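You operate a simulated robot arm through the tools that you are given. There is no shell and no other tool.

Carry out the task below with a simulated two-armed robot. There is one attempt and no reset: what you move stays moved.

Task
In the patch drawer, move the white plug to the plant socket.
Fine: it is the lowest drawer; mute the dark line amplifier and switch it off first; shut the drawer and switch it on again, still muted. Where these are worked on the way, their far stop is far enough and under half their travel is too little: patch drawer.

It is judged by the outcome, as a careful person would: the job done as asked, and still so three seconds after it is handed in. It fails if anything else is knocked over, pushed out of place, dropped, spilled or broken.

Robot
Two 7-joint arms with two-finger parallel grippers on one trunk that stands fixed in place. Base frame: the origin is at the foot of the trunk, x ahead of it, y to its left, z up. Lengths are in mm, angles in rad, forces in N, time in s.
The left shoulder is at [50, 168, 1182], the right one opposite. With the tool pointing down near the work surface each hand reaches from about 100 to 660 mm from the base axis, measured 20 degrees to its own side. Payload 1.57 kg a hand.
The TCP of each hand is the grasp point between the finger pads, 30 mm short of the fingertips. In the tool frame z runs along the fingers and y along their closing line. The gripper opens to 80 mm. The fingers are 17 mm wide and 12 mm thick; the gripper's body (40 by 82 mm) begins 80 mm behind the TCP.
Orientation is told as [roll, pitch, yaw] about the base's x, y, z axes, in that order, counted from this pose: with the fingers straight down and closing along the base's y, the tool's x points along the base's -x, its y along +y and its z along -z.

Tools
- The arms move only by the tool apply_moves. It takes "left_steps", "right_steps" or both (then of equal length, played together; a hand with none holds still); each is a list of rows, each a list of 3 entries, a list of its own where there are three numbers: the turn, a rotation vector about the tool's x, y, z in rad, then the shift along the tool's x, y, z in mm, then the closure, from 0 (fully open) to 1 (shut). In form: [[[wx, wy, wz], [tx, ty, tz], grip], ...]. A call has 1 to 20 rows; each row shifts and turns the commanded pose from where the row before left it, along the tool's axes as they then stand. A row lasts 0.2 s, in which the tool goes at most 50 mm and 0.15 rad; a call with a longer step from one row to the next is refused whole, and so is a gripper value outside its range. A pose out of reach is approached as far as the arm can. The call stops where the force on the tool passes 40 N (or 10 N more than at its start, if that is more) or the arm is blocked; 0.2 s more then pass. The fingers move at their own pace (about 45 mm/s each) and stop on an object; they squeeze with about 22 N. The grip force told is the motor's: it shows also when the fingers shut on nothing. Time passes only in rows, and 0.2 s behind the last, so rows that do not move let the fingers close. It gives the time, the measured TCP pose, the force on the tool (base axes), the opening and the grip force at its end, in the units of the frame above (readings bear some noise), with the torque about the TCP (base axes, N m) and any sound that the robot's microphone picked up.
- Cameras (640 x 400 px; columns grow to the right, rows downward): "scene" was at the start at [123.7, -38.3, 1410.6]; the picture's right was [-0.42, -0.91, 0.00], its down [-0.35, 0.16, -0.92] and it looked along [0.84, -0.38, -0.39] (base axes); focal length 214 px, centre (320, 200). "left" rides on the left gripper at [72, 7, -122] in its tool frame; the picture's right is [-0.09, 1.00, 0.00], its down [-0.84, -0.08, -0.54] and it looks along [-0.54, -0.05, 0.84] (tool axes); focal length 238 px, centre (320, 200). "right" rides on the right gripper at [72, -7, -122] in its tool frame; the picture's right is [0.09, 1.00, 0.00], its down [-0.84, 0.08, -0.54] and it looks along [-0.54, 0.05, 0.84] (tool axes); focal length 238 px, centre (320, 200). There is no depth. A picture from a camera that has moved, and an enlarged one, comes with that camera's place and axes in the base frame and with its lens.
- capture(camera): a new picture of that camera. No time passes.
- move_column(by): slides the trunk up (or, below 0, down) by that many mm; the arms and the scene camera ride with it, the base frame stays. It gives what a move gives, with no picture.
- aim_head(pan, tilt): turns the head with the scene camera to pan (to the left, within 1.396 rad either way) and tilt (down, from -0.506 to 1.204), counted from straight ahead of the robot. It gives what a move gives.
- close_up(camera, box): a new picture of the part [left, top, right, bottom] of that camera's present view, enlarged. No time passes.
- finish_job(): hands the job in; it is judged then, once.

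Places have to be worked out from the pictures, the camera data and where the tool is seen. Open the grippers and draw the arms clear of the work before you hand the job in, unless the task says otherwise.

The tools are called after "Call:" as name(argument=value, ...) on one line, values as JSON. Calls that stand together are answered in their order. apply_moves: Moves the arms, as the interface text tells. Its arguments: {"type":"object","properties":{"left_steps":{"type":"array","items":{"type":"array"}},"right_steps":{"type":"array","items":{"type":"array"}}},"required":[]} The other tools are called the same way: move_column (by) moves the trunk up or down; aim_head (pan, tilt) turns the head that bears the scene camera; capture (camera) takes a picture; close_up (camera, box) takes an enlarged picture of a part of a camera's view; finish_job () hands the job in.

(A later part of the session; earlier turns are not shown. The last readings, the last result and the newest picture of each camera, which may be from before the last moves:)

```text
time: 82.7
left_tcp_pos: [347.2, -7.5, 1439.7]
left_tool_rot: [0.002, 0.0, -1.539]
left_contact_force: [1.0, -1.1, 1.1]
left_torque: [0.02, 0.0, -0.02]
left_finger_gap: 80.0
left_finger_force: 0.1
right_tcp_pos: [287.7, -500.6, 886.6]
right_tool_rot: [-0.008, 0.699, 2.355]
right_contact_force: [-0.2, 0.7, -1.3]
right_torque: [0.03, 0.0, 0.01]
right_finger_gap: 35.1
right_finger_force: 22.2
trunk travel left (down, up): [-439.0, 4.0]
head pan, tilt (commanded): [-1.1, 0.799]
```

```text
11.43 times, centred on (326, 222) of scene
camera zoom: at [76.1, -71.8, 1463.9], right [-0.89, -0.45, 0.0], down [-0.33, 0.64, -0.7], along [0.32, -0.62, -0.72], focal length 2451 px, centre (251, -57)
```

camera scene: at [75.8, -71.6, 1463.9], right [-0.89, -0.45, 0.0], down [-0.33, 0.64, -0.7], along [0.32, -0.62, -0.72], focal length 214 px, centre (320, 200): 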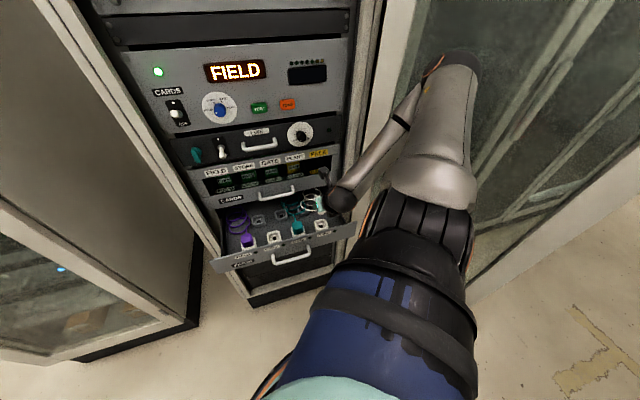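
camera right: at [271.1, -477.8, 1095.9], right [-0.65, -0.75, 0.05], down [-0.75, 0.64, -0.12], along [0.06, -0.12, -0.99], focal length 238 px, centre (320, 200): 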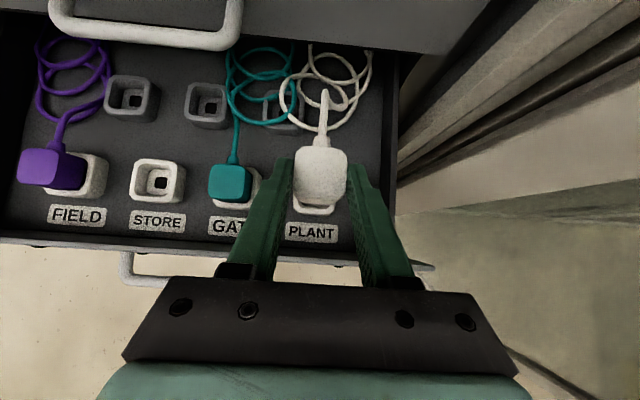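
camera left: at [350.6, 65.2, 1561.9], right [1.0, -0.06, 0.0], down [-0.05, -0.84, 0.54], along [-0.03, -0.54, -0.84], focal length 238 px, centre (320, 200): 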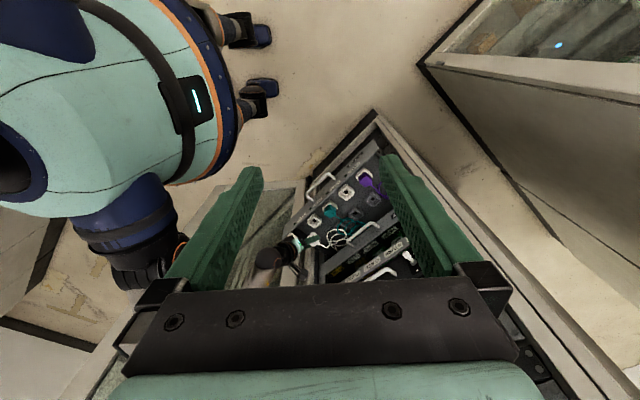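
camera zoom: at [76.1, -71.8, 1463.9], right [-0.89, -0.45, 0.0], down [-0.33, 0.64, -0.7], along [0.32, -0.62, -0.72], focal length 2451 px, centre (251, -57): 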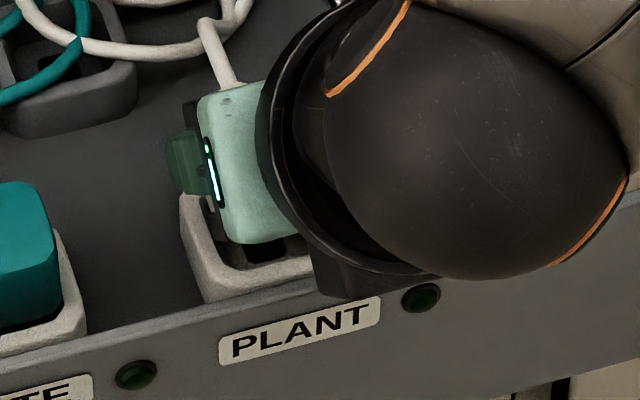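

The enlarged views show the plug's bottom edge just inside the recess opening (≈1.5 mm gap at front, u within 0.5 mm), so it is lined up. Lowering the rest in 3 mm steps.

Call:
apply_moves(right_steps=[[[0, 0, 0], [-1.9, 0, 2.3], 1], [[0, 0, 0], [-1.9, 0, 2.3], 1], [[0, 0, 0], [-1.9, 0, 2.3], 1]])

Call:
close_up(camera="right", box=[280, 180, 360, 230])

Call:
close_up(camera="left", box=[300, 208, 340, 233])

```text
time: 83.5
left_tcp_pos: [347.4, -8.1, 1439.5]
left_tool_rot: [0.003, -0.003, -1.539]
left_contact_force: [-0.1, -0.7, 0.4]
left_torque: [0.01, -0.02, 0.0]
left_finger_gap: 79.8
left_finger_force: 0.1
right_tcp_pos: [286.7, -501.7, 877.9]
right_tool_rot: [-0.005, 0.7, 2.355]
right_contact_force: [0.4, 0.0, -0.9]
right_torque: [0.01, 0.05, 0.0]
right_finger_gap: 35.2
right_finger_force: 21.7
trunk travel left (down, up): [-439.0, 4.0]
head pan, tilt (commanded): [-1.1, 0.799]
```

```text
8.00 times, centred on (320, 205) of right
camera zoom: at [274.1, -480.1, 1018.4], right [-0.65, -0.76, 0.06], down [-0.75, 0.64, -0.12], along [0.06, -0.12, -0.99], focal length 1907 px, centre (320, 160)
```

zoom: 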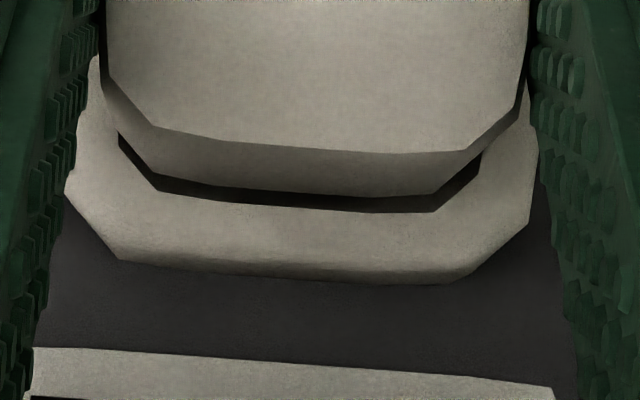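

```text
16.00 times, centred on (320, 220) of left
camera zoom: at [350.9, 65.0, 1561.9], right [1.0, -0.06, 0.0], down [-0.05, -0.84, 0.54], along [-0.03, -0.54, -0.84], focal length 3814 px, centre (320, -128)
```

zoom: 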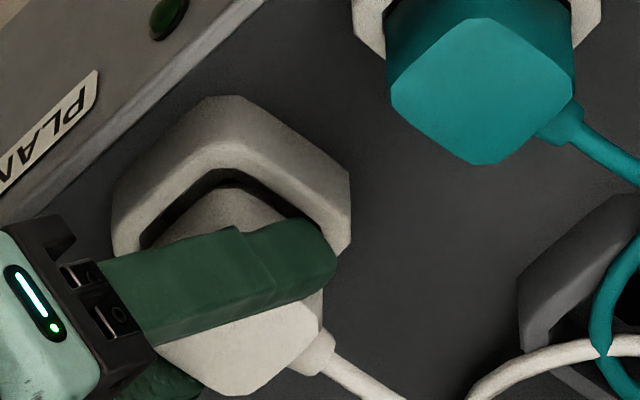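

Nearly seated and nicely centred. Lower the last ~6 mm gently until contact force shows.

Call:
apply_moves(right_steps=[[[0, 0, 0], [-1.6, 0, 1.9], 1], [[0, 0, 0], [-1.6, 0, 1.9], 1]])

Call:
close_up(camera="right", box=[280, 180, 360, 230])

Call:
close_up(camera="left", box=[300, 208, 340, 233])

```text
time: 84.1
left_tcp_pos: [347.7, -6.3, 1440.2]
left_tool_rot: [0.002, 0.0, -1.539]
left_contact_force: [0.0, -0.2, 0.3]
left_torque: [0.02, 0.04, 0.02]
left_finger_gap: 80.0
left_finger_force: 0.1
right_tcp_pos: [286.0, -500.5, 872.3]
right_tool_rot: [-0.007, 0.7, 2.351]
right_contact_force: [-0.9, 1.2, 0.2]
right_torque: [0.03, 0.09, -0.04]
right_finger_gap: 35.3
right_finger_force: 21.7
trunk travel left (down, up): [-439.0, 4.0]
head pan, tilt (commanded): [-1.1, 0.799]
```

```text
8.00 times, centred on (320, 205) of right
camera zoom: at [273.8, -480.0, 1014.1], right [-0.65, -0.76, 0.05], down [-0.75, 0.64, -0.12], along [0.06, -0.12, -0.99], focal length 1907 px, centre (320, 160)
```

zoom: 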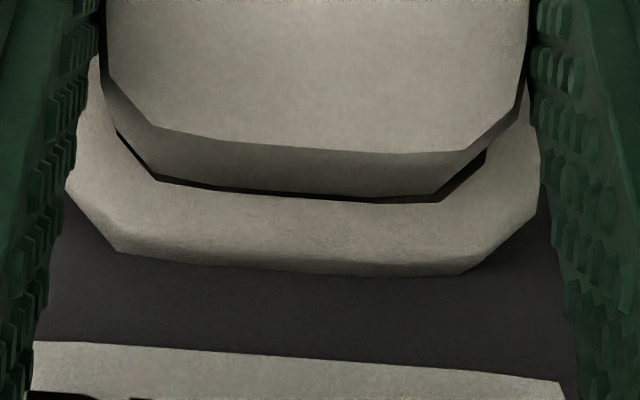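

```text
16.00 times, centred on (320, 220) of left
camera zoom: at [350.8, 65.2, 1561.9], right [1.0, -0.06, 0.0], down [-0.05, -0.84, 0.54], along [-0.03, -0.54, -0.84], focal length 3814 px, centre (320, -128)
```

zoom: 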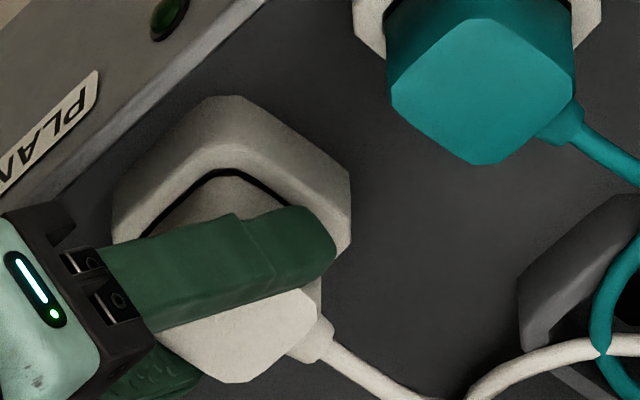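

Now at the same height as when it sat in its old socket (z≈872), with the gap looking the same. I press a little further to make sure it is home.

Call:
apply_moves(right_steps=[[[0, 0, 0], [-1.0, 0, 1.2], 1], [[0, 0, 0], [-1.0, 0, 1.2], 1]])

Call:
close_up(camera="right", box=[280, 180, 360, 230])

```text
time: 84.7
left_tcp_pos: [347.0, -5.5, 1440.0]
left_tool_rot: [0.002, -0.002, -1.539]
left_contact_force: [0.1, -0.2, -0.2]
left_torque: [-0.01, 0.01, 0.0]
left_finger_gap: 79.8
left_finger_force: 0.1
right_tcp_pos: [288.1, -500.6, 873.1]
right_tool_rot: [-0.004, 0.709, 2.355]
right_contact_force: [0.1, -1.1, 14.0]
right_torque: [-0.12, -0.05, -0.05]
right_finger_gap: 35.1
right_finger_force: 21.9
trunk travel left (down, up): [-439.0, 4.0]
head pan, tilt (commanded): [-1.1, 0.799]
```

```text
8.00 times, centred on (320, 205) of right
camera zoom: at [274.2, -480.0, 1013.5], right [-0.65, -0.75, 0.06], down [-0.75, 0.64, -0.13], along [0.06, -0.13, -0.99], focal length 1907 px, centre (320, 160)
```

zoom: 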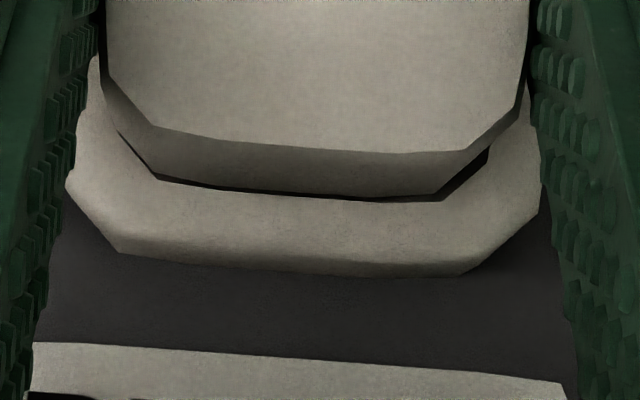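

14 N of support at the same height as in the old socket: the plug is seated in PLANT. I ease the pressure and open the fingers slightly.

Call:
apply_moves(right_steps=[[[0, 0, 0], [0.8, 0, -1.0], 1], [[0, 0, 0], [0, 0, 0], 0.5], [[0, 0, 0], [0, 0, 0], 0.4], [[0, 0, 0], [0, 0, 0], 0.375]])

Call:
close_up(camera="right", box=[256, 130, 384, 250])

Call:
close_up(camera="left", box=[300, 208, 340, 233])

```text
time: 85.7
left_tcp_pos: [348.0, -6.2, 1439.4]
left_tool_rot: [0.001, -0.001, -1.539]
left_contact_force: [-1.0, -1.0, 0.0]
left_torque: [-0.04, 0.0, 0.0]
left_finger_gap: 80.0
left_finger_force: 0.0
right_tcp_pos: [285.7, -500.9, 870.3]
right_tool_rot: [-0.006, 0.701, 2.352]
right_contact_force: [-0.2, 0.1, -0.9]
right_torque: [0.0, -0.01, 0.0]
right_finger_gap: 50.1
right_finger_force: 0.2
trunk travel left (down, up): [-439.0, 4.0]
head pan, tilt (commanded): [-1.1, 0.799]
```

```text
3.33 times, centred on (320, 190) of right
camera zoom: at [273.4, -480.1, 1012.0], right [-0.65, -0.75, 0.05], down [-0.75, 0.64, -0.12], along [0.06, -0.12, -0.99], focal length 794 px, centre (320, 233)
```

zoom: 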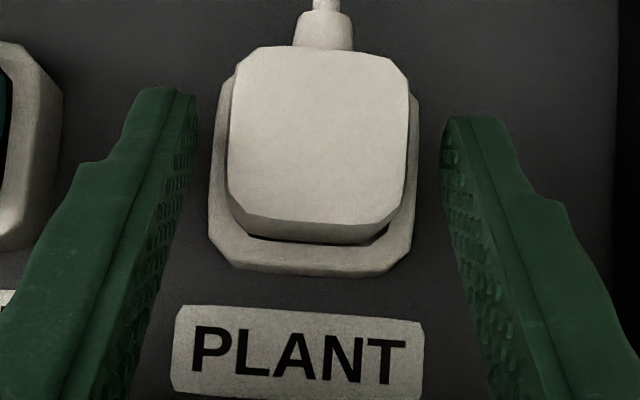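

```text
16.00 times, centred on (320, 220) of left
camera zoom: at [350.8, 65.2, 1561.9], right [1.0, -0.06, 0.0], down [-0.05, -0.84, 0.54], along [-0.03, -0.54, -0.84], focal length 3814 px, centre (320, -128)
```

zoom: 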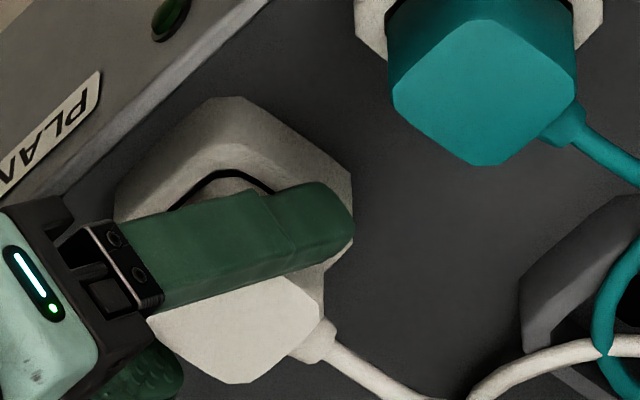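

The white plug sits in PLANT just like it sat before. I back out along the tool axis and check that it stays put.

Call:
apply_moves(right_steps=[[[0, 0, 0], [0, 0, -8], 0.375], [[0, 0, 0], [0, 0, -10], 0.375], [[0, 0, 0], [0, 0, -12], 0.375], [[0, 0, 0], [0, 0, -14], 0.375], [[0, 0, 0], [8, 0, -12], 0.375], [[0, 0, 0], [10, 0, -12], 0.375], [[0, 0, 0], [10, 0, -12], 0.375]])

Call:
capture(camera="right")

Call:
close_up(camera="scene", box=[210, 180, 370, 280])

Call:
close_up(camera="left", box=[268, 150, 396, 270])

```text
time: 87.3
left_tcp_pos: [347.5, -7.1, 1440.9]
left_tool_rot: [0.001, -0.002, -1.539]
left_contact_force: [0.1, 0.5, -0.6]
left_torque: [-0.02, 0.01, 0.0]
left_finger_gap: 80.0
left_finger_force: 0.1
right_tcp_pos: [265.2, -480.9, 949.8]
right_tool_rot: [-0.006, 0.7, 2.355]
right_contact_force: [-0.4, -0.2, -0.3]
right_torque: [0.0, -0.01, 0.0]
right_finger_gap: 50.0
right_finger_force: 0.1
trunk travel left (down, up): [-439.0, 4.0]
head pan, tilt (commanded): [-1.1, 0.799]
```

```text
taken
camera right: at [252.8, -459.6, 1091.4], right [-0.65, -0.76, 0.06], down [-0.75, 0.64, -0.12], along [0.06, -0.12, -0.99], focal length 238 px, centre (320, 200)
```

right: 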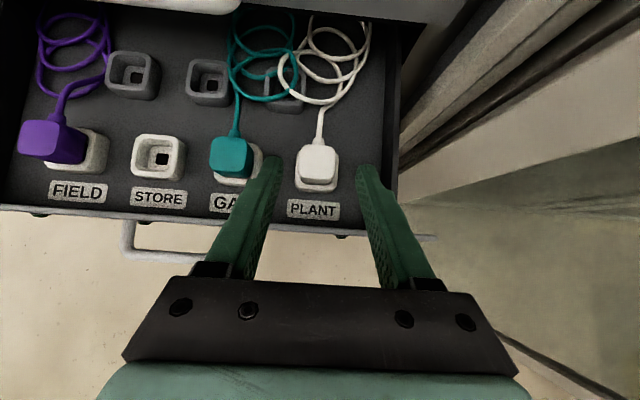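

```text
4.00 times, centred on (290, 230) of scene
camera zoom: at [76.0, -71.4, 1463.9], right [-0.89, -0.45, 0.0], down [-0.33, 0.64, -0.7], along [0.32, -0.62, -0.72], focal length 858 px, centre (440, 80)
```

zoom: 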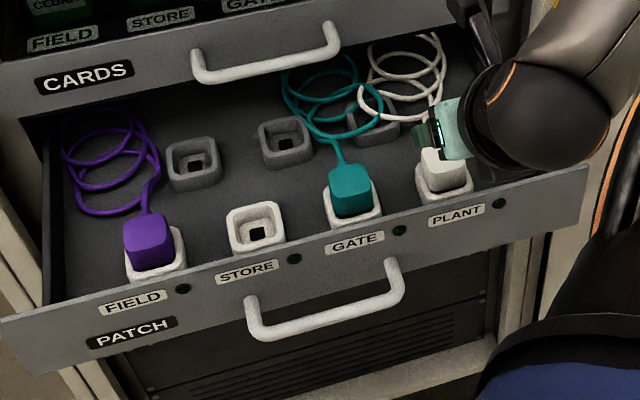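

```text
3.33 times, centred on (332, 210) of left
camera zoom: at [350.8, 65.5, 1561.8], right [1.0, -0.06, 0.0], down [-0.05, -0.84, 0.54], along [-0.03, -0.54, -0.84], focal length 794 px, centre (280, 167)
```

zoom: 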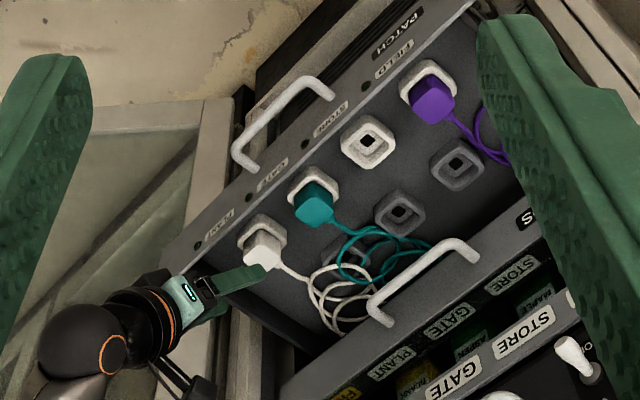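

The white plug stays in PLANT beside the teal (GATE) and purple (FIELD) ones. I shut the fingers and move left above the drawer's middle.

Call:
apply_moves(right_steps=[[[0, 0, 0], [5, -5, -6], 0.6], [[0, 0, 0], [0, -18, 0], 1], [[0, 0, 0], [0, -18, 0], 1], [[0, 0, 0], [0, -18, 0], 1], [[0, 0, 0], [0, -18, 0], 1], [[0, 0, 0], [0, -18, 0], 1], [[0, 0, 0], [0, -18, 0], 1], [[0, 0, 0], [0, -19, 0], 1]])

Call:
close_up(camera="scene", box=[210, 180, 370, 280])

Call:
capture(camera="right")

Call:
close_up(camera="left", box=[284, 195, 364, 245])

```text
time: 89.1
left_tcp_pos: [349.0, -5.6, 1440.0]
left_tool_rot: [0.001, -0.002, -1.539]
left_contact_force: [-0.6, 0.5, 0.2]
left_torque: [-0.02, -0.03, 0.02]
left_finger_gap: 79.9
left_finger_force: 0.1
right_tcp_pos: [356.6, -387.5, 960.6]
right_tool_rot: [-0.006, 0.7, 2.354]
right_contact_force: [-0.5, 0.4, -0.2]
right_torque: [-0.03, -0.02, 0.01]
right_finger_gap: 0.0
right_finger_force: 21.2
trunk travel left (down, up): [-439.0, 4.0]
head pan, tilt (commanded): [-1.1, 0.799]
```

```text
4.00 times, centred on (290, 230) of scene
camera zoom: at [76.3, -71.6, 1463.9], right [-0.89, -0.45, 0.0], down [-0.33, 0.64, -0.7], along [0.32, -0.62, -0.72], focal length 858 px, centre (440, 80)
```

zoom: 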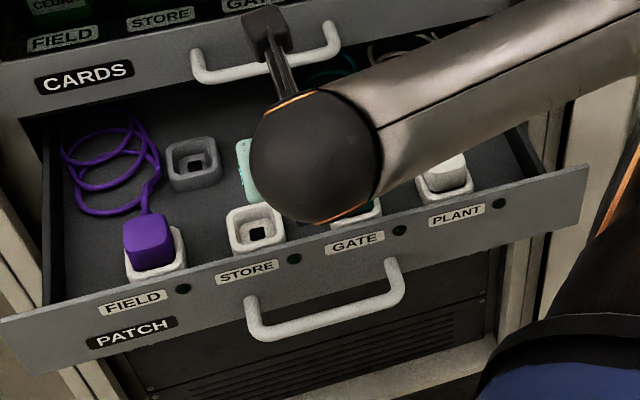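

```text
taken
camera right: at [344.4, -366.8, 1100.4], right [-0.65, -0.75, 0.06], down [-0.75, 0.64, -0.12], along [0.06, -0.12, -0.99], focal length 238 px, centre (320, 200)
```

right: 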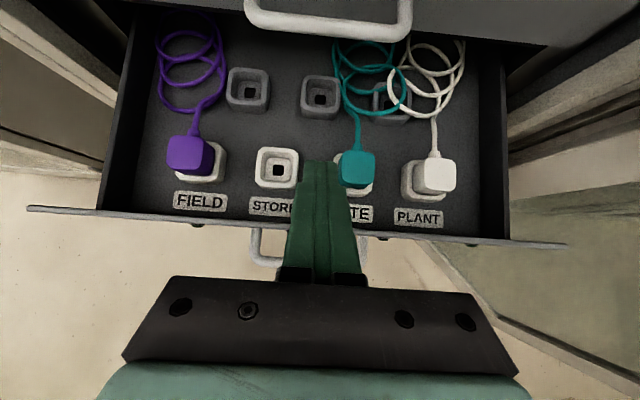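

```text
8.00 times, centred on (324, 220) of left
camera zoom: at [351.2, 65.2, 1561.8], right [1.0, -0.06, 0.0], down [-0.05, -0.84, 0.54], along [-0.03, -0.54, -0.84], focal length 1907 px, centre (288, 40)
```

zoom: 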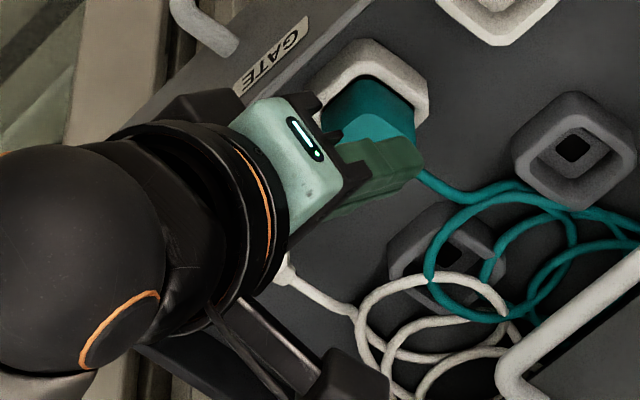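

All in order (u≈22,w≈526,z≈961). Now I bring the closed fingertips over the panel's top edge to its front side (above the handle), to push the drawer shut.

Call:
apply_moves(right_steps=[[[0, -0.13, 0], [0, 0, 0], 1], [[0, -0.132, 0], [0, 0, 0], 1], [[0, 0, 0], [-12.9, 0, -1.6], 1], [[0, 0, 0], [-12.9, 0, -1.6], 1], [[0, 0, 0], [-12.9, 0, -1.6], 1], [[0, 0, 0], [-12.9, 0, -1.6], 1], [[0, 0, 0], [-12.9, 0, -1.6], 1]])

Call:
capture(camera="right")

Call:
close_up(camera="left", box=[268, 140, 396, 220])

```text
time: 90.7
left_tcp_pos: [347.5, -7.4, 1438.7]
left_tool_rot: [0.0, -0.001, -1.539]
left_contact_force: [0.2, -0.1, -0.8]
left_torque: [0.05, -0.01, 0.02]
left_finger_gap: 80.1
left_finger_force: 0.0
right_tcp_pos: [313.1, -343.2, 939.1]
right_tool_rot: [-0.005, 0.438, 2.353]
right_contact_force: [0.3, 0.0, 0.0]
right_torque: [-0.03, 0.03, 0.0]
right_finger_gap: 0.0
right_finger_force: 21.0
trunk travel left (down, up): [-439.0, 4.0]
head pan, tilt (commanded): [-1.1, 0.799]
```

```text
taken
camera right: at [327.3, -348.6, 1081.3], right [-0.64, -0.76, 0.03], down [-0.75, 0.64, 0.14], along [-0.13, 0.06, -0.99], focal length 238 px, centre (320, 200)
```

right: 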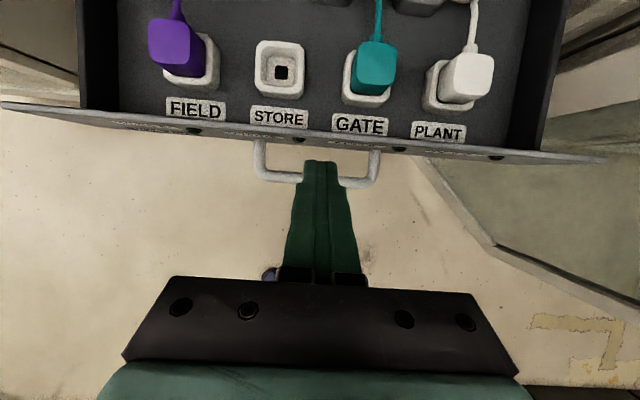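

```text
5.00 times, centred on (332, 180) of left
camera zoom: at [350.8, 65.2, 1561.9], right [1.0, -0.06, 0.0], down [-0.05, -0.84, 0.54], along [-0.03, -0.54, -0.84], focal length 1192 px, centre (260, 300)
```

zoom: 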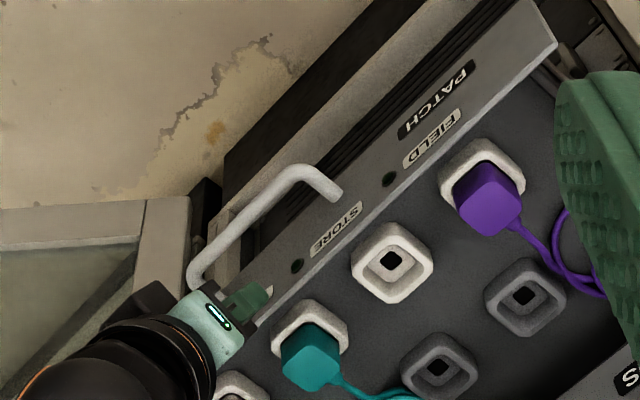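

Fingertips are in front of the panel (tip w≈477, panel ≈497). Lowering ~59 mm so they face the panel above the handle.

Call:
apply_moves(right_steps=[[[0, 0, 0], [-5, 0, 10.7], 1], [[0, 0, 0], [-5, 0, 10.7], 1], [[0, 0, 0], [-5, 0, 10.7], 1], [[0, 0, 0], [-5, 0, 10.7], 1], [[0, 0, 0], [-5, 0, 10.7], 1]])

Call:
capture(camera="right")

Call:
close_up(camera="left", box=[268, 140, 396, 220])

```text
time: 91.9
left_tcp_pos: [347.3, -7.3, 1440.4]
left_tool_rot: [0.001, -0.001, -1.541]
left_contact_force: [-0.6, 0.1, 0.1]
left_torque: [-0.01, 0.0, 0.0]
left_finger_gap: 80.1
left_finger_force: 0.1
right_tcp_pos: [314.2, -342.6, 880.7]
right_tool_rot: [-0.004, 0.439, 2.355]
right_contact_force: [-0.1, -0.1, 0.1]
right_torque: [-0.01, -0.02, -0.03]
right_finger_gap: 0.0
right_finger_force: 21.1
trunk travel left (down, up): [-439.0, 4.0]
head pan, tilt (commanded): [-1.1, 0.799]
```

```text
taken
camera right: at [327.6, -347.9, 1021.8], right [-0.64, -0.76, 0.03], down [-0.75, 0.64, 0.14], along [-0.13, 0.06, -0.99], focal length 238 px, centre (320, 200)
```

right: 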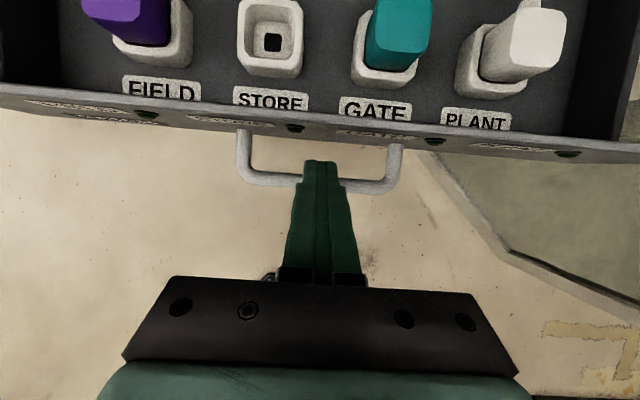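

```text
5.00 times, centred on (332, 180) of left
camera zoom: at [350.9, 65.1, 1561.9], right [1.0, -0.06, 0.0], down [-0.05, -0.84, 0.54], along [-0.03, -0.54, -0.84], focal length 1192 px, centre (260, 300)
```

zoom: 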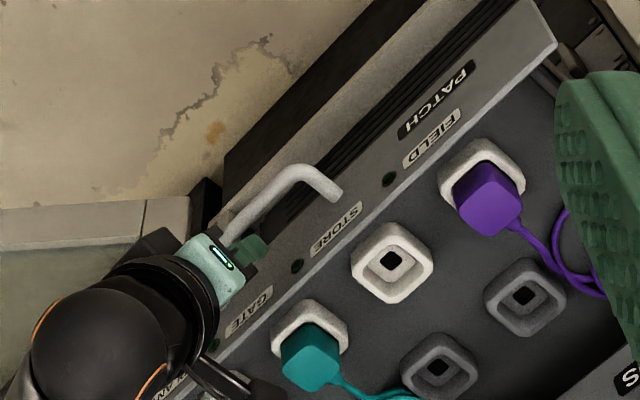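

In place above the handle, facing the panel. Pushing the drawer in, first 70 mm.

Call:
apply_moves(right_steps=[[[0, 0, 0], [7.2, 0, 3.4], 1], [[0, 0, 0], [7.2, 0, 3.4], 1], [[0, 0, 0], [9.06, 0, 4.23], 1], [[0, 0, 0], [9.06, 0, 4.23], 1], [[0, 0, 0], [9.06, 0, 4.23], 1], [[0, 0, 0], [9.06, 0, 4.23], 1], [[0, 0, 0], [9.06, 0, 4.23], 1]])

Call:
capture(camera="right")

Call:
capture(camera="scene")

```text
time: 93.5
left_tcp_pos: [349.0, -6.6, 1440.4]
left_tool_rot: [0.003, 0.0, -1.538]
left_contact_force: [-0.5, 0.1, 0.3]
left_torque: [0.03, -0.01, 0.0]
left_finger_gap: 79.9
left_finger_force: 0.1
right_tcp_pos: [360.9, -390.3, 882.4]
right_tool_rot: [-0.005, 0.44, 2.359]
right_contact_force: [0.4, -0.7, 1.0]
right_torque: [0.02, 0.01, -0.01]
right_finger_gap: 0.0
right_finger_force: 21.3
trunk travel left (down, up): [-439.0, 4.0]
head pan, tilt (commanded): [-1.1, 0.799]
```

```text
taken
camera right: at [374.6, -395.6, 1022.9], right [-0.64, -0.76, 0.03], down [-0.75, 0.64, 0.13], along [-0.13, 0.06, -0.99], focal length 238 px, centre (320, 200)
```

right: 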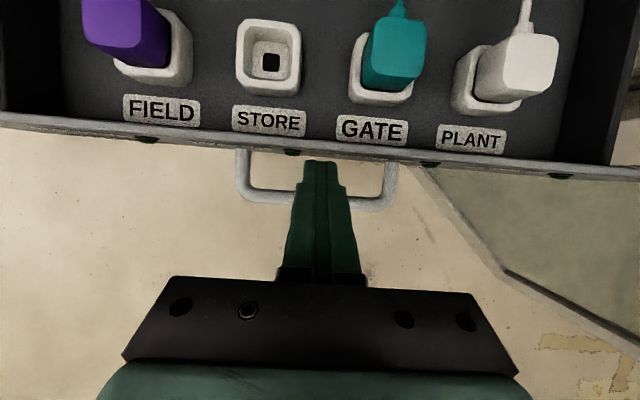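

```text
taken
camera scene: at [76.1, -71.8, 1463.9], right [-0.89, -0.45, 0.0], down [-0.33, 0.64, -0.7], along [0.32, -0.62, -0.72], focal length 214 px, centre (320, 200)
```

scene: 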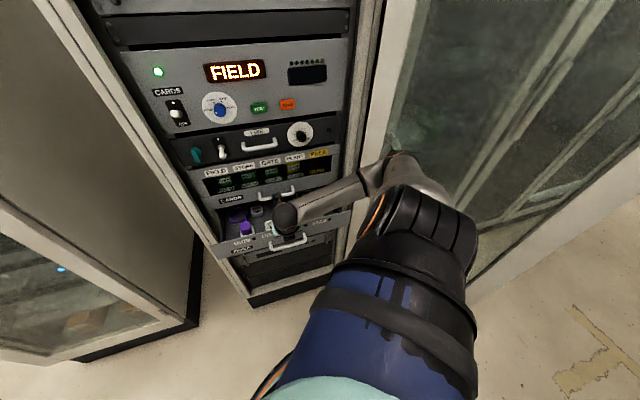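

The drawer follows smoothly. Continuing the push while tilting the hand back to 50° so it clears the CARDS handle.

Call:
apply_moves(right_steps=[[[0, 0.087, 0], [6.4, 0, 5.1], 1], [[0, 0.087, 0], [5.9, 0, 5.6], 1], [[0, 0.087, 0], [5.4, 0, 6.1], 1], [[0, 0.087, 0], [4.9, 0, 6.5], 1], [[0, 0.087, 0], [4.3, 0, 6.9], 1]])

Call:
capture(camera="right")

Call:
close_up(camera="left", box=[268, 140, 396, 220])

```text
time: 94.7
left_tcp_pos: [347.2, -6.7, 1439.2]
left_tool_rot: [0.001, -0.001, -1.539]
left_contact_force: [-0.2, 0.5, -0.5]
left_torque: [0.01, -0.03, -0.04]
left_finger_gap: 80.1
left_finger_force: 0.0
right_tcp_pos: [389.7, -417.5, 871.7]
right_tool_rot: [-0.01, 0.875, 2.351]
right_contact_force: [0.4, -1.3, -0.4]
right_torque: [-0.01, 0.03, 0.01]
right_finger_gap: 0.1
right_finger_force: 21.3
trunk travel left (down, up): [-439.0, 4.0]
head pan, tilt (commanded): [-1.1, 0.799]
```

```text
taken
camera right: at [360.1, -380.4, 1006.0], right [-0.66, -0.75, 0.07], down [-0.73, 0.62, -0.3], along [0.18, -0.24, -0.95], focal length 238 px, centre (320, 200)
```

right: 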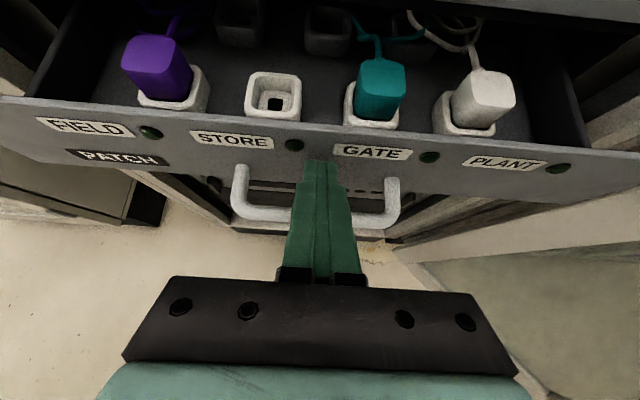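

```text
5.00 times, centred on (332, 180) of left
camera zoom: at [350.8, 65.1, 1561.9], right [1.0, -0.06, 0.0], down [-0.05, -0.84, 0.54], along [-0.03, -0.54, -0.84], focal length 1192 px, centre (260, 300)
```

zoom: 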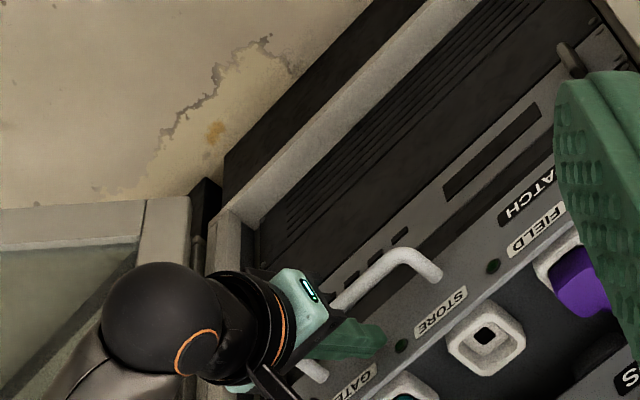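

Tilt is now 50°, fingertip on the panel between STORE and GATE labels. Push on another 80 mm.

Call:
apply_moves(right_steps=[[[0, 0, 0], [6.43, 0, 7.66], 1], [[0, 0, 0], [6.43, 0, 7.66], 1], [[0, 0, 0], [6.43, 0, 7.66], 1], [[0, 0, 0], [6.43, 0, 7.66], 1], [[0, 0, 0], [6.43, 0, 7.66], 1], [[0, 0, 0], [6.43, 0, 7.66], 1], [[0, 0, 0], [6.43, 0, 7.66], 1], [[0, 0, 0], [6.43, 0, 7.66], 1]])

Call:
capture(camera="right")

Call:
close_up(camera="scene", box=[180, 150, 372, 270])

```text
time: 96.5
left_tcp_pos: [347.5, -6.6, 1440.1]
left_tool_rot: [0.001, -0.002, -1.538]
left_contact_force: [0.0, -0.2, -0.3]
left_torque: [0.03, 0.03, 0.0]
left_finger_gap: 80.0
left_finger_force: 0.1
right_tcp_pos: [444.4, -474.9, 871.2]
right_tool_rot: [-0.007, 0.874, 2.354]
right_contact_force: [-1.4, 0.2, -0.4]
right_torque: [0.0, -0.02, -0.01]
right_finger_gap: 0.4
right_finger_force: 21.2
trunk travel left (down, up): [-439.0, 4.0]
head pan, tilt (commanded): [-1.1, 0.799]
```

```text
taken
camera right: at [416.3, -437.5, 1004.7], right [-0.66, -0.75, 0.07], down [-0.73, 0.62, -0.29], along [0.18, -0.24, -0.95], focal length 238 px, centre (320, 200)
```

right: 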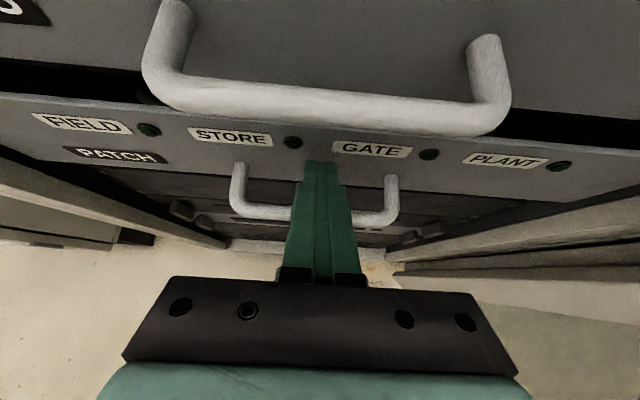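

```text
3.33 times, centred on (276, 210) of scene
camera zoom: at [76.1, -71.8, 1463.8], right [-0.89, -0.45, 0.0], down [-0.33, 0.64, -0.7], along [0.32, -0.62, -0.72], focal length 715 px, centre (467, 167)
```

zoom: 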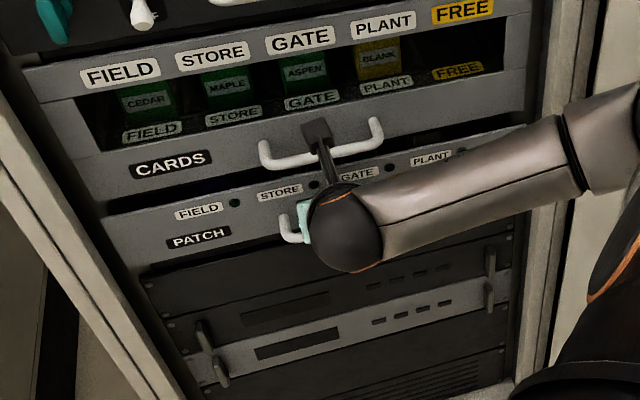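

Nearly closed (TCP w≈650). Push the rest until I feel the stop.

Call:
apply_moves(right_steps=[[[0, 0, 0], [3.9, 0, 4.6], 1], [[0, 0, 0], [3.9, 0, 4.6], 1], [[0, 0, 0], [3.2, 0, 3.8], 1], [[0, 0, 0], [2.6, 0, 3.1], 1]])

Call:
capture(camera="right")

Call:
close_up(camera="scene", box=[180, 150, 372, 270])

```text
time: 97.5
left_tcp_pos: [344.9, -4.4, 1440.9]
left_tool_rot: [0.004, -0.004, -1.539]
left_contact_force: [-0.4, -0.9, -0.2]
left_torque: [-0.01, -0.01, 0.0]
left_finger_gap: 79.8
left_finger_force: 0.1
right_tcp_pos: [457.2, -485.5, 868.7]
right_tool_rot: [-0.007, 0.866, 2.354]
right_contact_force: [-23.2, 14.4, 6.4]
right_torque: [0.03, 0.18, -0.19]
right_finger_gap: 0.1
right_finger_force: 20.4
trunk travel left (down, up): [-439.0, 4.0]
head pan, tilt (commanded): [-1.1, 0.799]
```

```text
taken
camera right: at [428.6, -448.9, 1004.0], right [-0.66, -0.75, 0.07], down [-0.73, 0.62, -0.29], along [0.17, -0.24, -0.96], focal length 238 px, centre (320, 200)
```

right: 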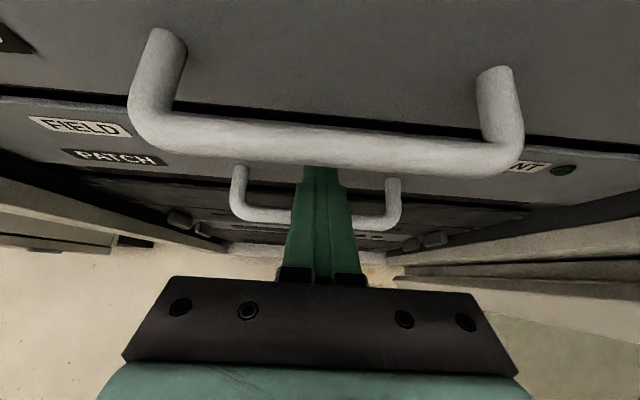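

```text
3.33 times, centred on (276, 210) of scene
camera zoom: at [73.1, -69.5, 1464.3], right [-0.89, -0.45, 0.0], down [-0.32, 0.64, -0.7], along [0.32, -0.62, -0.71], focal length 715 px, centre (467, 167)
```

zoom: 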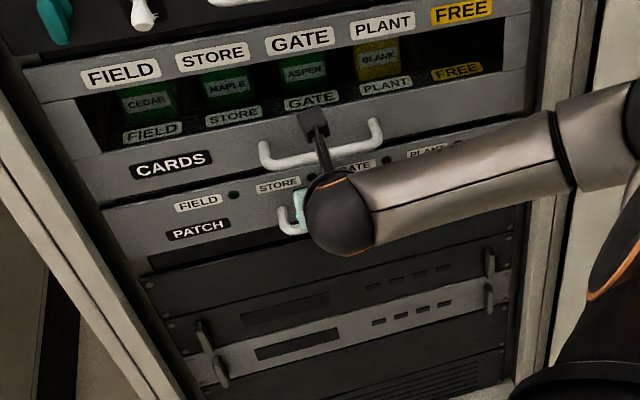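

~27 N resistance at w≈667: the drawer is shut against its stop. I back off, then go up-left while levelling the hand toward the LINE toggle.

Call:
apply_moves(right_steps=[[[0, 0, 0], [-3.9, 0, -4.6], 1], [[0, 0, 0], [-7.7, 0, -9.2], 1], [[0, 0, 0], [-7.7, 0, -9.2], 1], [[0, 0, 0], [-7.7, 0, -9.2], 1], [[0, 0, 0], [-7.7, 0, -9.2], 1], [[0, 0, 0], [-7.7, 0, -9.2], 1]])

Call:
close_up(camera="right", box=[0, 0, 640, 250])

Call:
close_up(camera="scene", box=[180, 150, 372, 270])

```text
time: 98.9
left_tcp_pos: [347.0, -5.1, 1440.5]
left_tool_rot: [0.001, -0.002, -1.54]
left_contact_force: [0.5, 0.1, 0.0]
left_torque: [-0.01, 0.01, -0.02]
left_finger_gap: 80.2
left_finger_force: 0.0
right_tcp_pos: [414.8, -442.8, 870.8]
right_tool_rot: [-0.006, 0.874, 2.351]
right_contact_force: [-0.1, -0.3, 0.7]
right_torque: [-0.03, -0.04, -0.01]
right_finger_gap: 0.0
right_finger_force: 21.5
trunk travel left (down, up): [-439.0, 4.0]
head pan, tilt (commanded): [-1.1, 0.799]
```

```text
1.00 times, centred on (320, 125) of right (not enlarged: the box is as wide or as high as the picture)
camera zoom: at [385.0, -404.4, 1005.8], right [-0.66, -0.75, 0.07], down [-0.73, 0.62, -0.29], along [0.18, -0.24, -0.95], focal length 238 px, centre (320, 275)
```

zoom: 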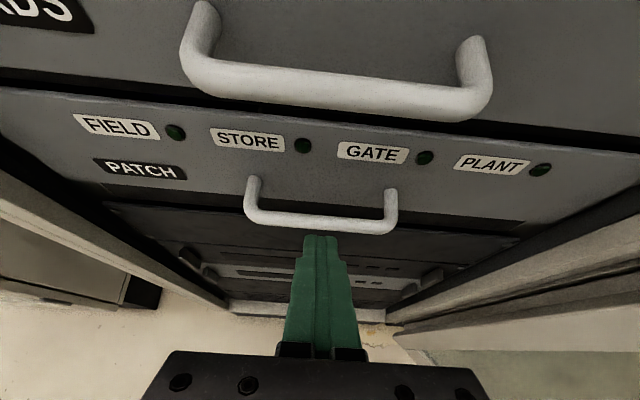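

```text
3.33 times, centred on (276, 210) of scene
camera zoom: at [75.9, -71.6, 1463.9], right [-0.89, -0.45, 0.0], down [-0.33, 0.64, -0.7], along [0.32, -0.62, -0.72], focal length 715 px, centre (467, 167)
```

zoom: 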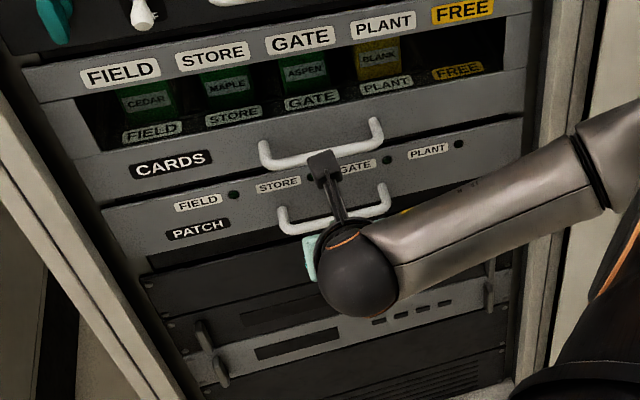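

The patch drawer is shut, flush with CARDS. Now go up-left while levelling the hand toward the toggle.

Call:
apply_moves(right_steps=[[[0, 0.087, 0], [18.9, -14, -14.8], 1], [[0, 0.087, 0], [20.1, -14, -13.1], 1], [[0, 0.087, 0], [21.2, -14, -11.3], 1], [[0, 0.087, 0], [22.1, -14, -9.4], 1], [[0, 0.087, 0], [22.8, -14, -7.4], 1], [[0, 0.087, 0], [23.4, -14, -5.4], 1], [[0, 0.087, 0], [23.8, -14, -3.3], 1]])

Call:
capture(camera="right")

Call:
capture(camera="scene")

Call:
capture(camera="left")

```text
time: 100.5
left_tcp_pos: [347.5, -6.8, 1440.6]
left_tool_rot: [0.002, -0.001, -1.539]
left_contact_force: [0.9, -0.1, -0.9]
left_torque: [-0.01, 0.01, -0.01]
left_finger_gap: 80.1
left_finger_force: 0.0
right_tcp_pos: [487.2, -377.4, 1038.0]
right_tool_rot: [-0.043, 1.481, 2.315]
right_contact_force: [0.1, 0.6, -0.5]
right_torque: [0.02, -0.02, -0.05]
right_finger_gap: 0.0
right_finger_force: 21.2
trunk travel left (down, up): [-439.0, 4.0]
head pan, tilt (commanded): [-1.1, 0.799]
```

```text
taken
camera right: at [410.8, -292.2, 1121.5], right [-0.7, -0.71, 0.09], down [-0.49, 0.38, -0.79], along [0.53, -0.59, -0.61], focal length 238 px, centre (320, 200)
```

right: 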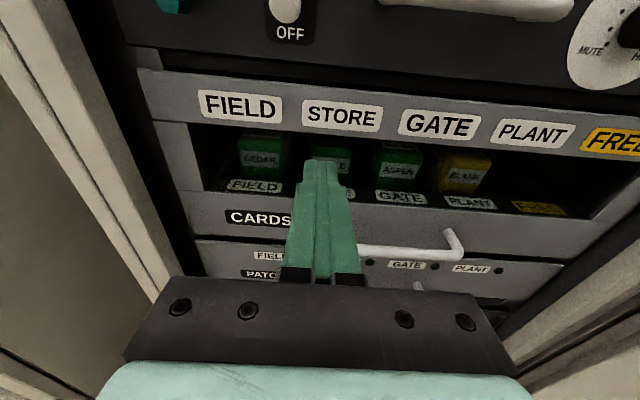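

```text
taken
camera scene: at [76.1, -71.5, 1463.9], right [-0.89, -0.45, 0.0], down [-0.33, 0.64, -0.7], along [0.32, -0.62, -0.72], focal length 214 px, centre (320, 200)
```

scene: 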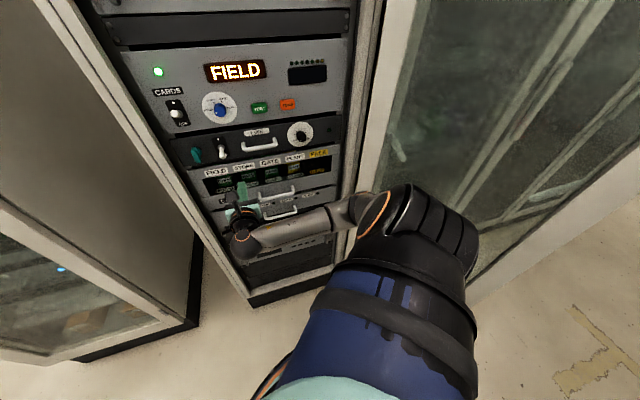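

```text
taken
camera left: at [351.0, 65.3, 1561.8], right [1.0, -0.06, 0.0], down [-0.05, -0.84, 0.54], along [-0.03, -0.54, -0.84], focal length 238 px, centre (320, 200)
```

left: 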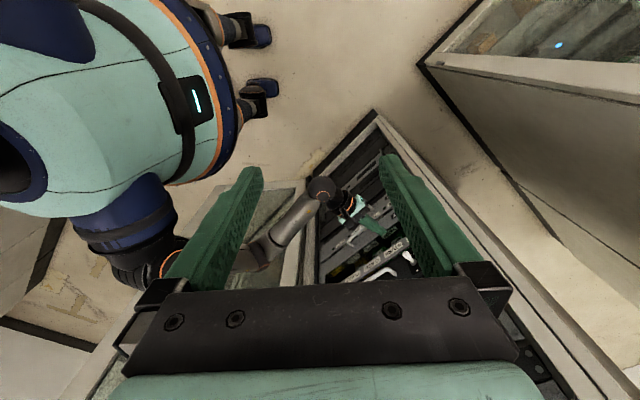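

Hand is level at u≈−78,w≈611,z≈1038. Move on to just below the toggle (u≈−105, z≈1088).

Call:
apply_moves(right_steps=[[[0, 0, 0], [16, -9, -1.4], 1], [[0, 0, 0], [16, -9, -1.4], 1], [[0, 0, 0], [16, -9, -1.4], 1]])

Call:
capture(camera="right")

Call:
close_up(camera="scene", box=[160, 120, 320, 220])

```text
time: 101.3
left_tcp_pos: [347.3, -7.8, 1438.8]
left_tool_rot: [0.003, -0.002, -1.54]
left_contact_force: [0.0, 0.7, -0.4]
left_torque: [0.03, -0.02, 0.02]
left_finger_gap: 80.1
left_finger_force: 0.0
right_tcp_pos: [505.5, -360.0, 1085.1]
right_tool_rot: [-0.04, 1.482, 2.318]
right_contact_force: [-0.3, 0.7, 0.0]
right_torque: [0.02, 0.02, -0.02]
right_finger_gap: 0.2
right_finger_force: 21.6
trunk travel left (down, up): [-439.0, 4.0]
head pan, tilt (commanded): [-1.1, 0.799]
```

```text
taken
camera right: at [429.2, -273.5, 1170.5], right [-0.7, -0.71, 0.09], down [-0.49, 0.38, -0.79], along [0.52, -0.59, -0.61], focal length 238 px, centre (320, 200)
```

right: 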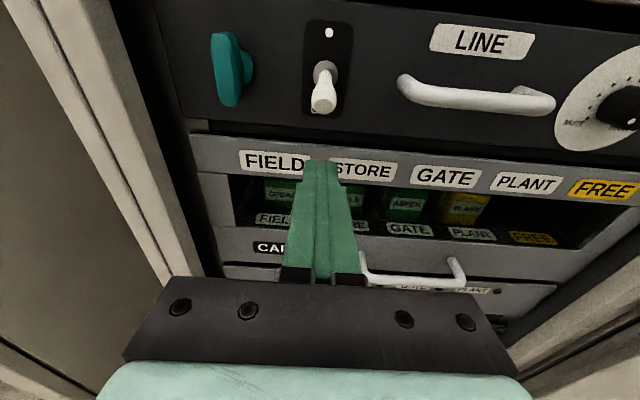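

```text
4.00 times, centred on (240, 170) of scene
camera zoom: at [76.1, -71.4, 1463.9], right [-0.89, -0.45, 0.0], down [-0.33, 0.64, -0.7], along [0.32, -0.62, -0.72], focal length 858 px, centre (640, 320)
```

zoom: 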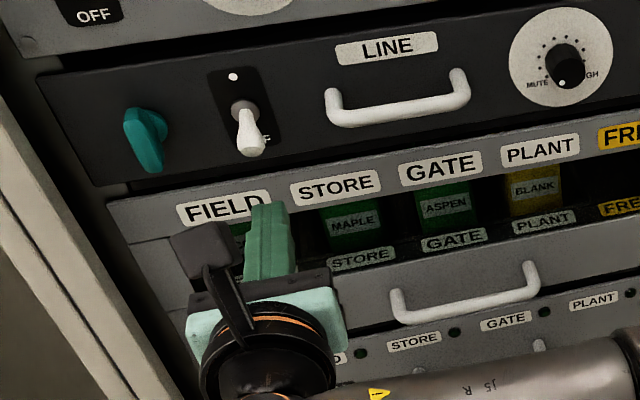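

Toggle bulb (down) is at u≈−106,z≈1124. I advance 30 mm beneath it, then raise toward it.

Call:
apply_moves(right_steps=[[[0, 0, 0], [0.9, -1, 10], 1], [[0, 0, 0], [0.9, -1, 10], 1], [[0, 0, 0], [0.9, -1, 10], 1], [[0, 0, 0], [5, 0, -0.4], 1], [[0, 0, 0], [5, 0, -0.4], 1], [[0, 0, 0], [5, 0, -0.4], 1], [[0, 0, 0], [4, 0, -0.4], 1]])

Call:
close_up(camera="right", box=[240, 40, 400, 200])

Call:
close_up(camera="scene", box=[170, 120, 266, 180])

```text
time: 102.9
left_tcp_pos: [348.3, -7.3, 1441.2]
left_tool_rot: [0.004, -0.002, -1.54]
left_contact_force: [-0.5, 0.1, 0.3]
left_torque: [0.01, 0.02, -0.01]
left_finger_gap: 80.0
left_finger_force: 0.1
right_tcp_pos: [529.6, -378.5, 1105.0]
right_tool_rot: [-0.053, 1.479, 2.305]
right_contact_force: [-0.8, 0.6, -0.1]
right_torque: [-0.01, 0.0, 0.01]
right_finger_gap: 0.1
right_finger_force: 21.0
trunk travel left (down, up): [-439.0, 4.0]
head pan, tilt (commanded): [-1.1, 0.799]
```

```text
2.50 times, centred on (320, 120) of right
camera zoom: at [452.0, -293.1, 1189.7], right [-0.7, -0.71, 0.09], down [-0.49, 0.38, -0.78], along [0.53, -0.59, -0.61], focal length 596 px, centre (320, 400)
```

zoom: 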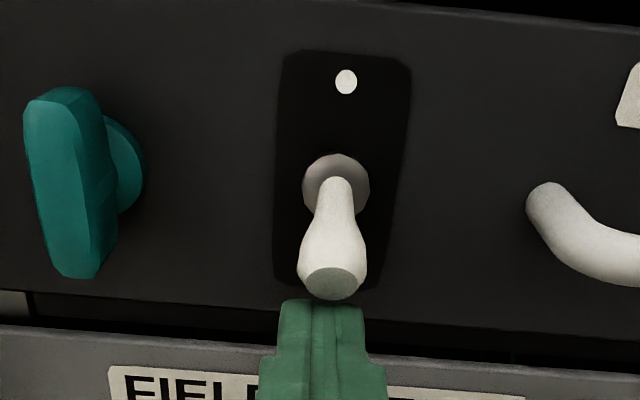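

```text
6.67 times, centred on (218, 150) of scene
camera zoom: at [76.0, -71.7, 1463.9], right [-0.89, -0.45, 0.0], down [-0.33, 0.64, -0.7], along [0.32, -0.62, -0.72], focal length 1430 px, centre (1000, 533)
```

zoom: 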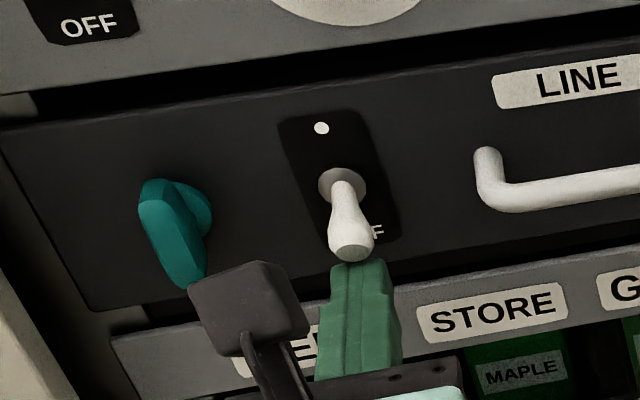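

The fingertip is right beneath the toggle's bulb. Raising it in 4 mm steps to flip it up.

Call:
apply_moves(right_steps=[[[0, 0, 0], [4, 0, -0.3], 1], [[0, 0, 0], [4, 0, -0.3], 1], [[0, 0, 0], [4, 0, -0.3], 1], [[0, 0, 0], [4, 0, -0.3], 1], [[0, 0, 0], [4, 0, -0.3], 1]])

Call:
close_up(camera="right", box=[240, 40, 400, 200])

Call:
capture(camera="scene")

```text
time: 104.1
left_tcp_pos: [347.7, -6.8, 1440.9]
left_tool_rot: [0.001, 0.0, -1.54]
left_contact_force: [-0.7, -0.2, -0.4]
left_torque: [-0.02, 0.0, -0.04]
left_finger_gap: 80.1
left_finger_force: 0.1
right_tcp_pos: [530.1, -378.0, 1125.3]
right_tool_rot: [-0.06, 1.481, 2.298]
right_contact_force: [-0.8, 0.8, 0.0]
right_torque: [0.02, -0.02, 0.01]
right_finger_gap: 0.1
right_finger_force: 21.7
trunk travel left (down, up): [-439.0, 4.0]
head pan, tilt (commanded): [-1.1, 0.799]
```

```text
2.50 times, centred on (320, 120) of right
camera zoom: at [452.6, -293.4, 1209.4], right [-0.7, -0.71, 0.09], down [-0.49, 0.38, -0.79], along [0.53, -0.59, -0.61], focal length 596 px, centre (320, 400)
```

zoom: 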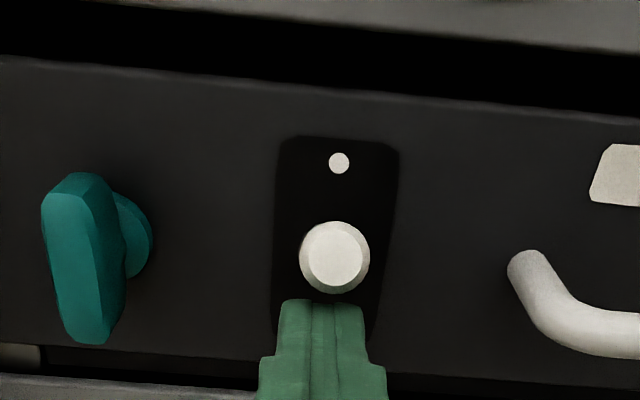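

```text
taken
camera scene: at [76.0, -71.7, 1463.9], right [-0.89, -0.45, 0.0], down [-0.33, 0.64, -0.7], along [0.32, -0.62, -0.72], focal length 214 px, centre (320, 200)
```

scene: 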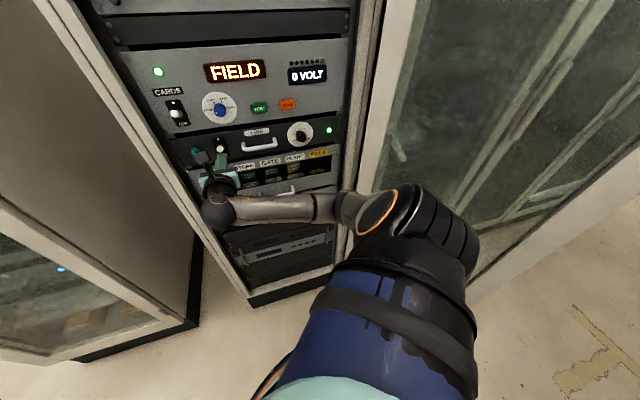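

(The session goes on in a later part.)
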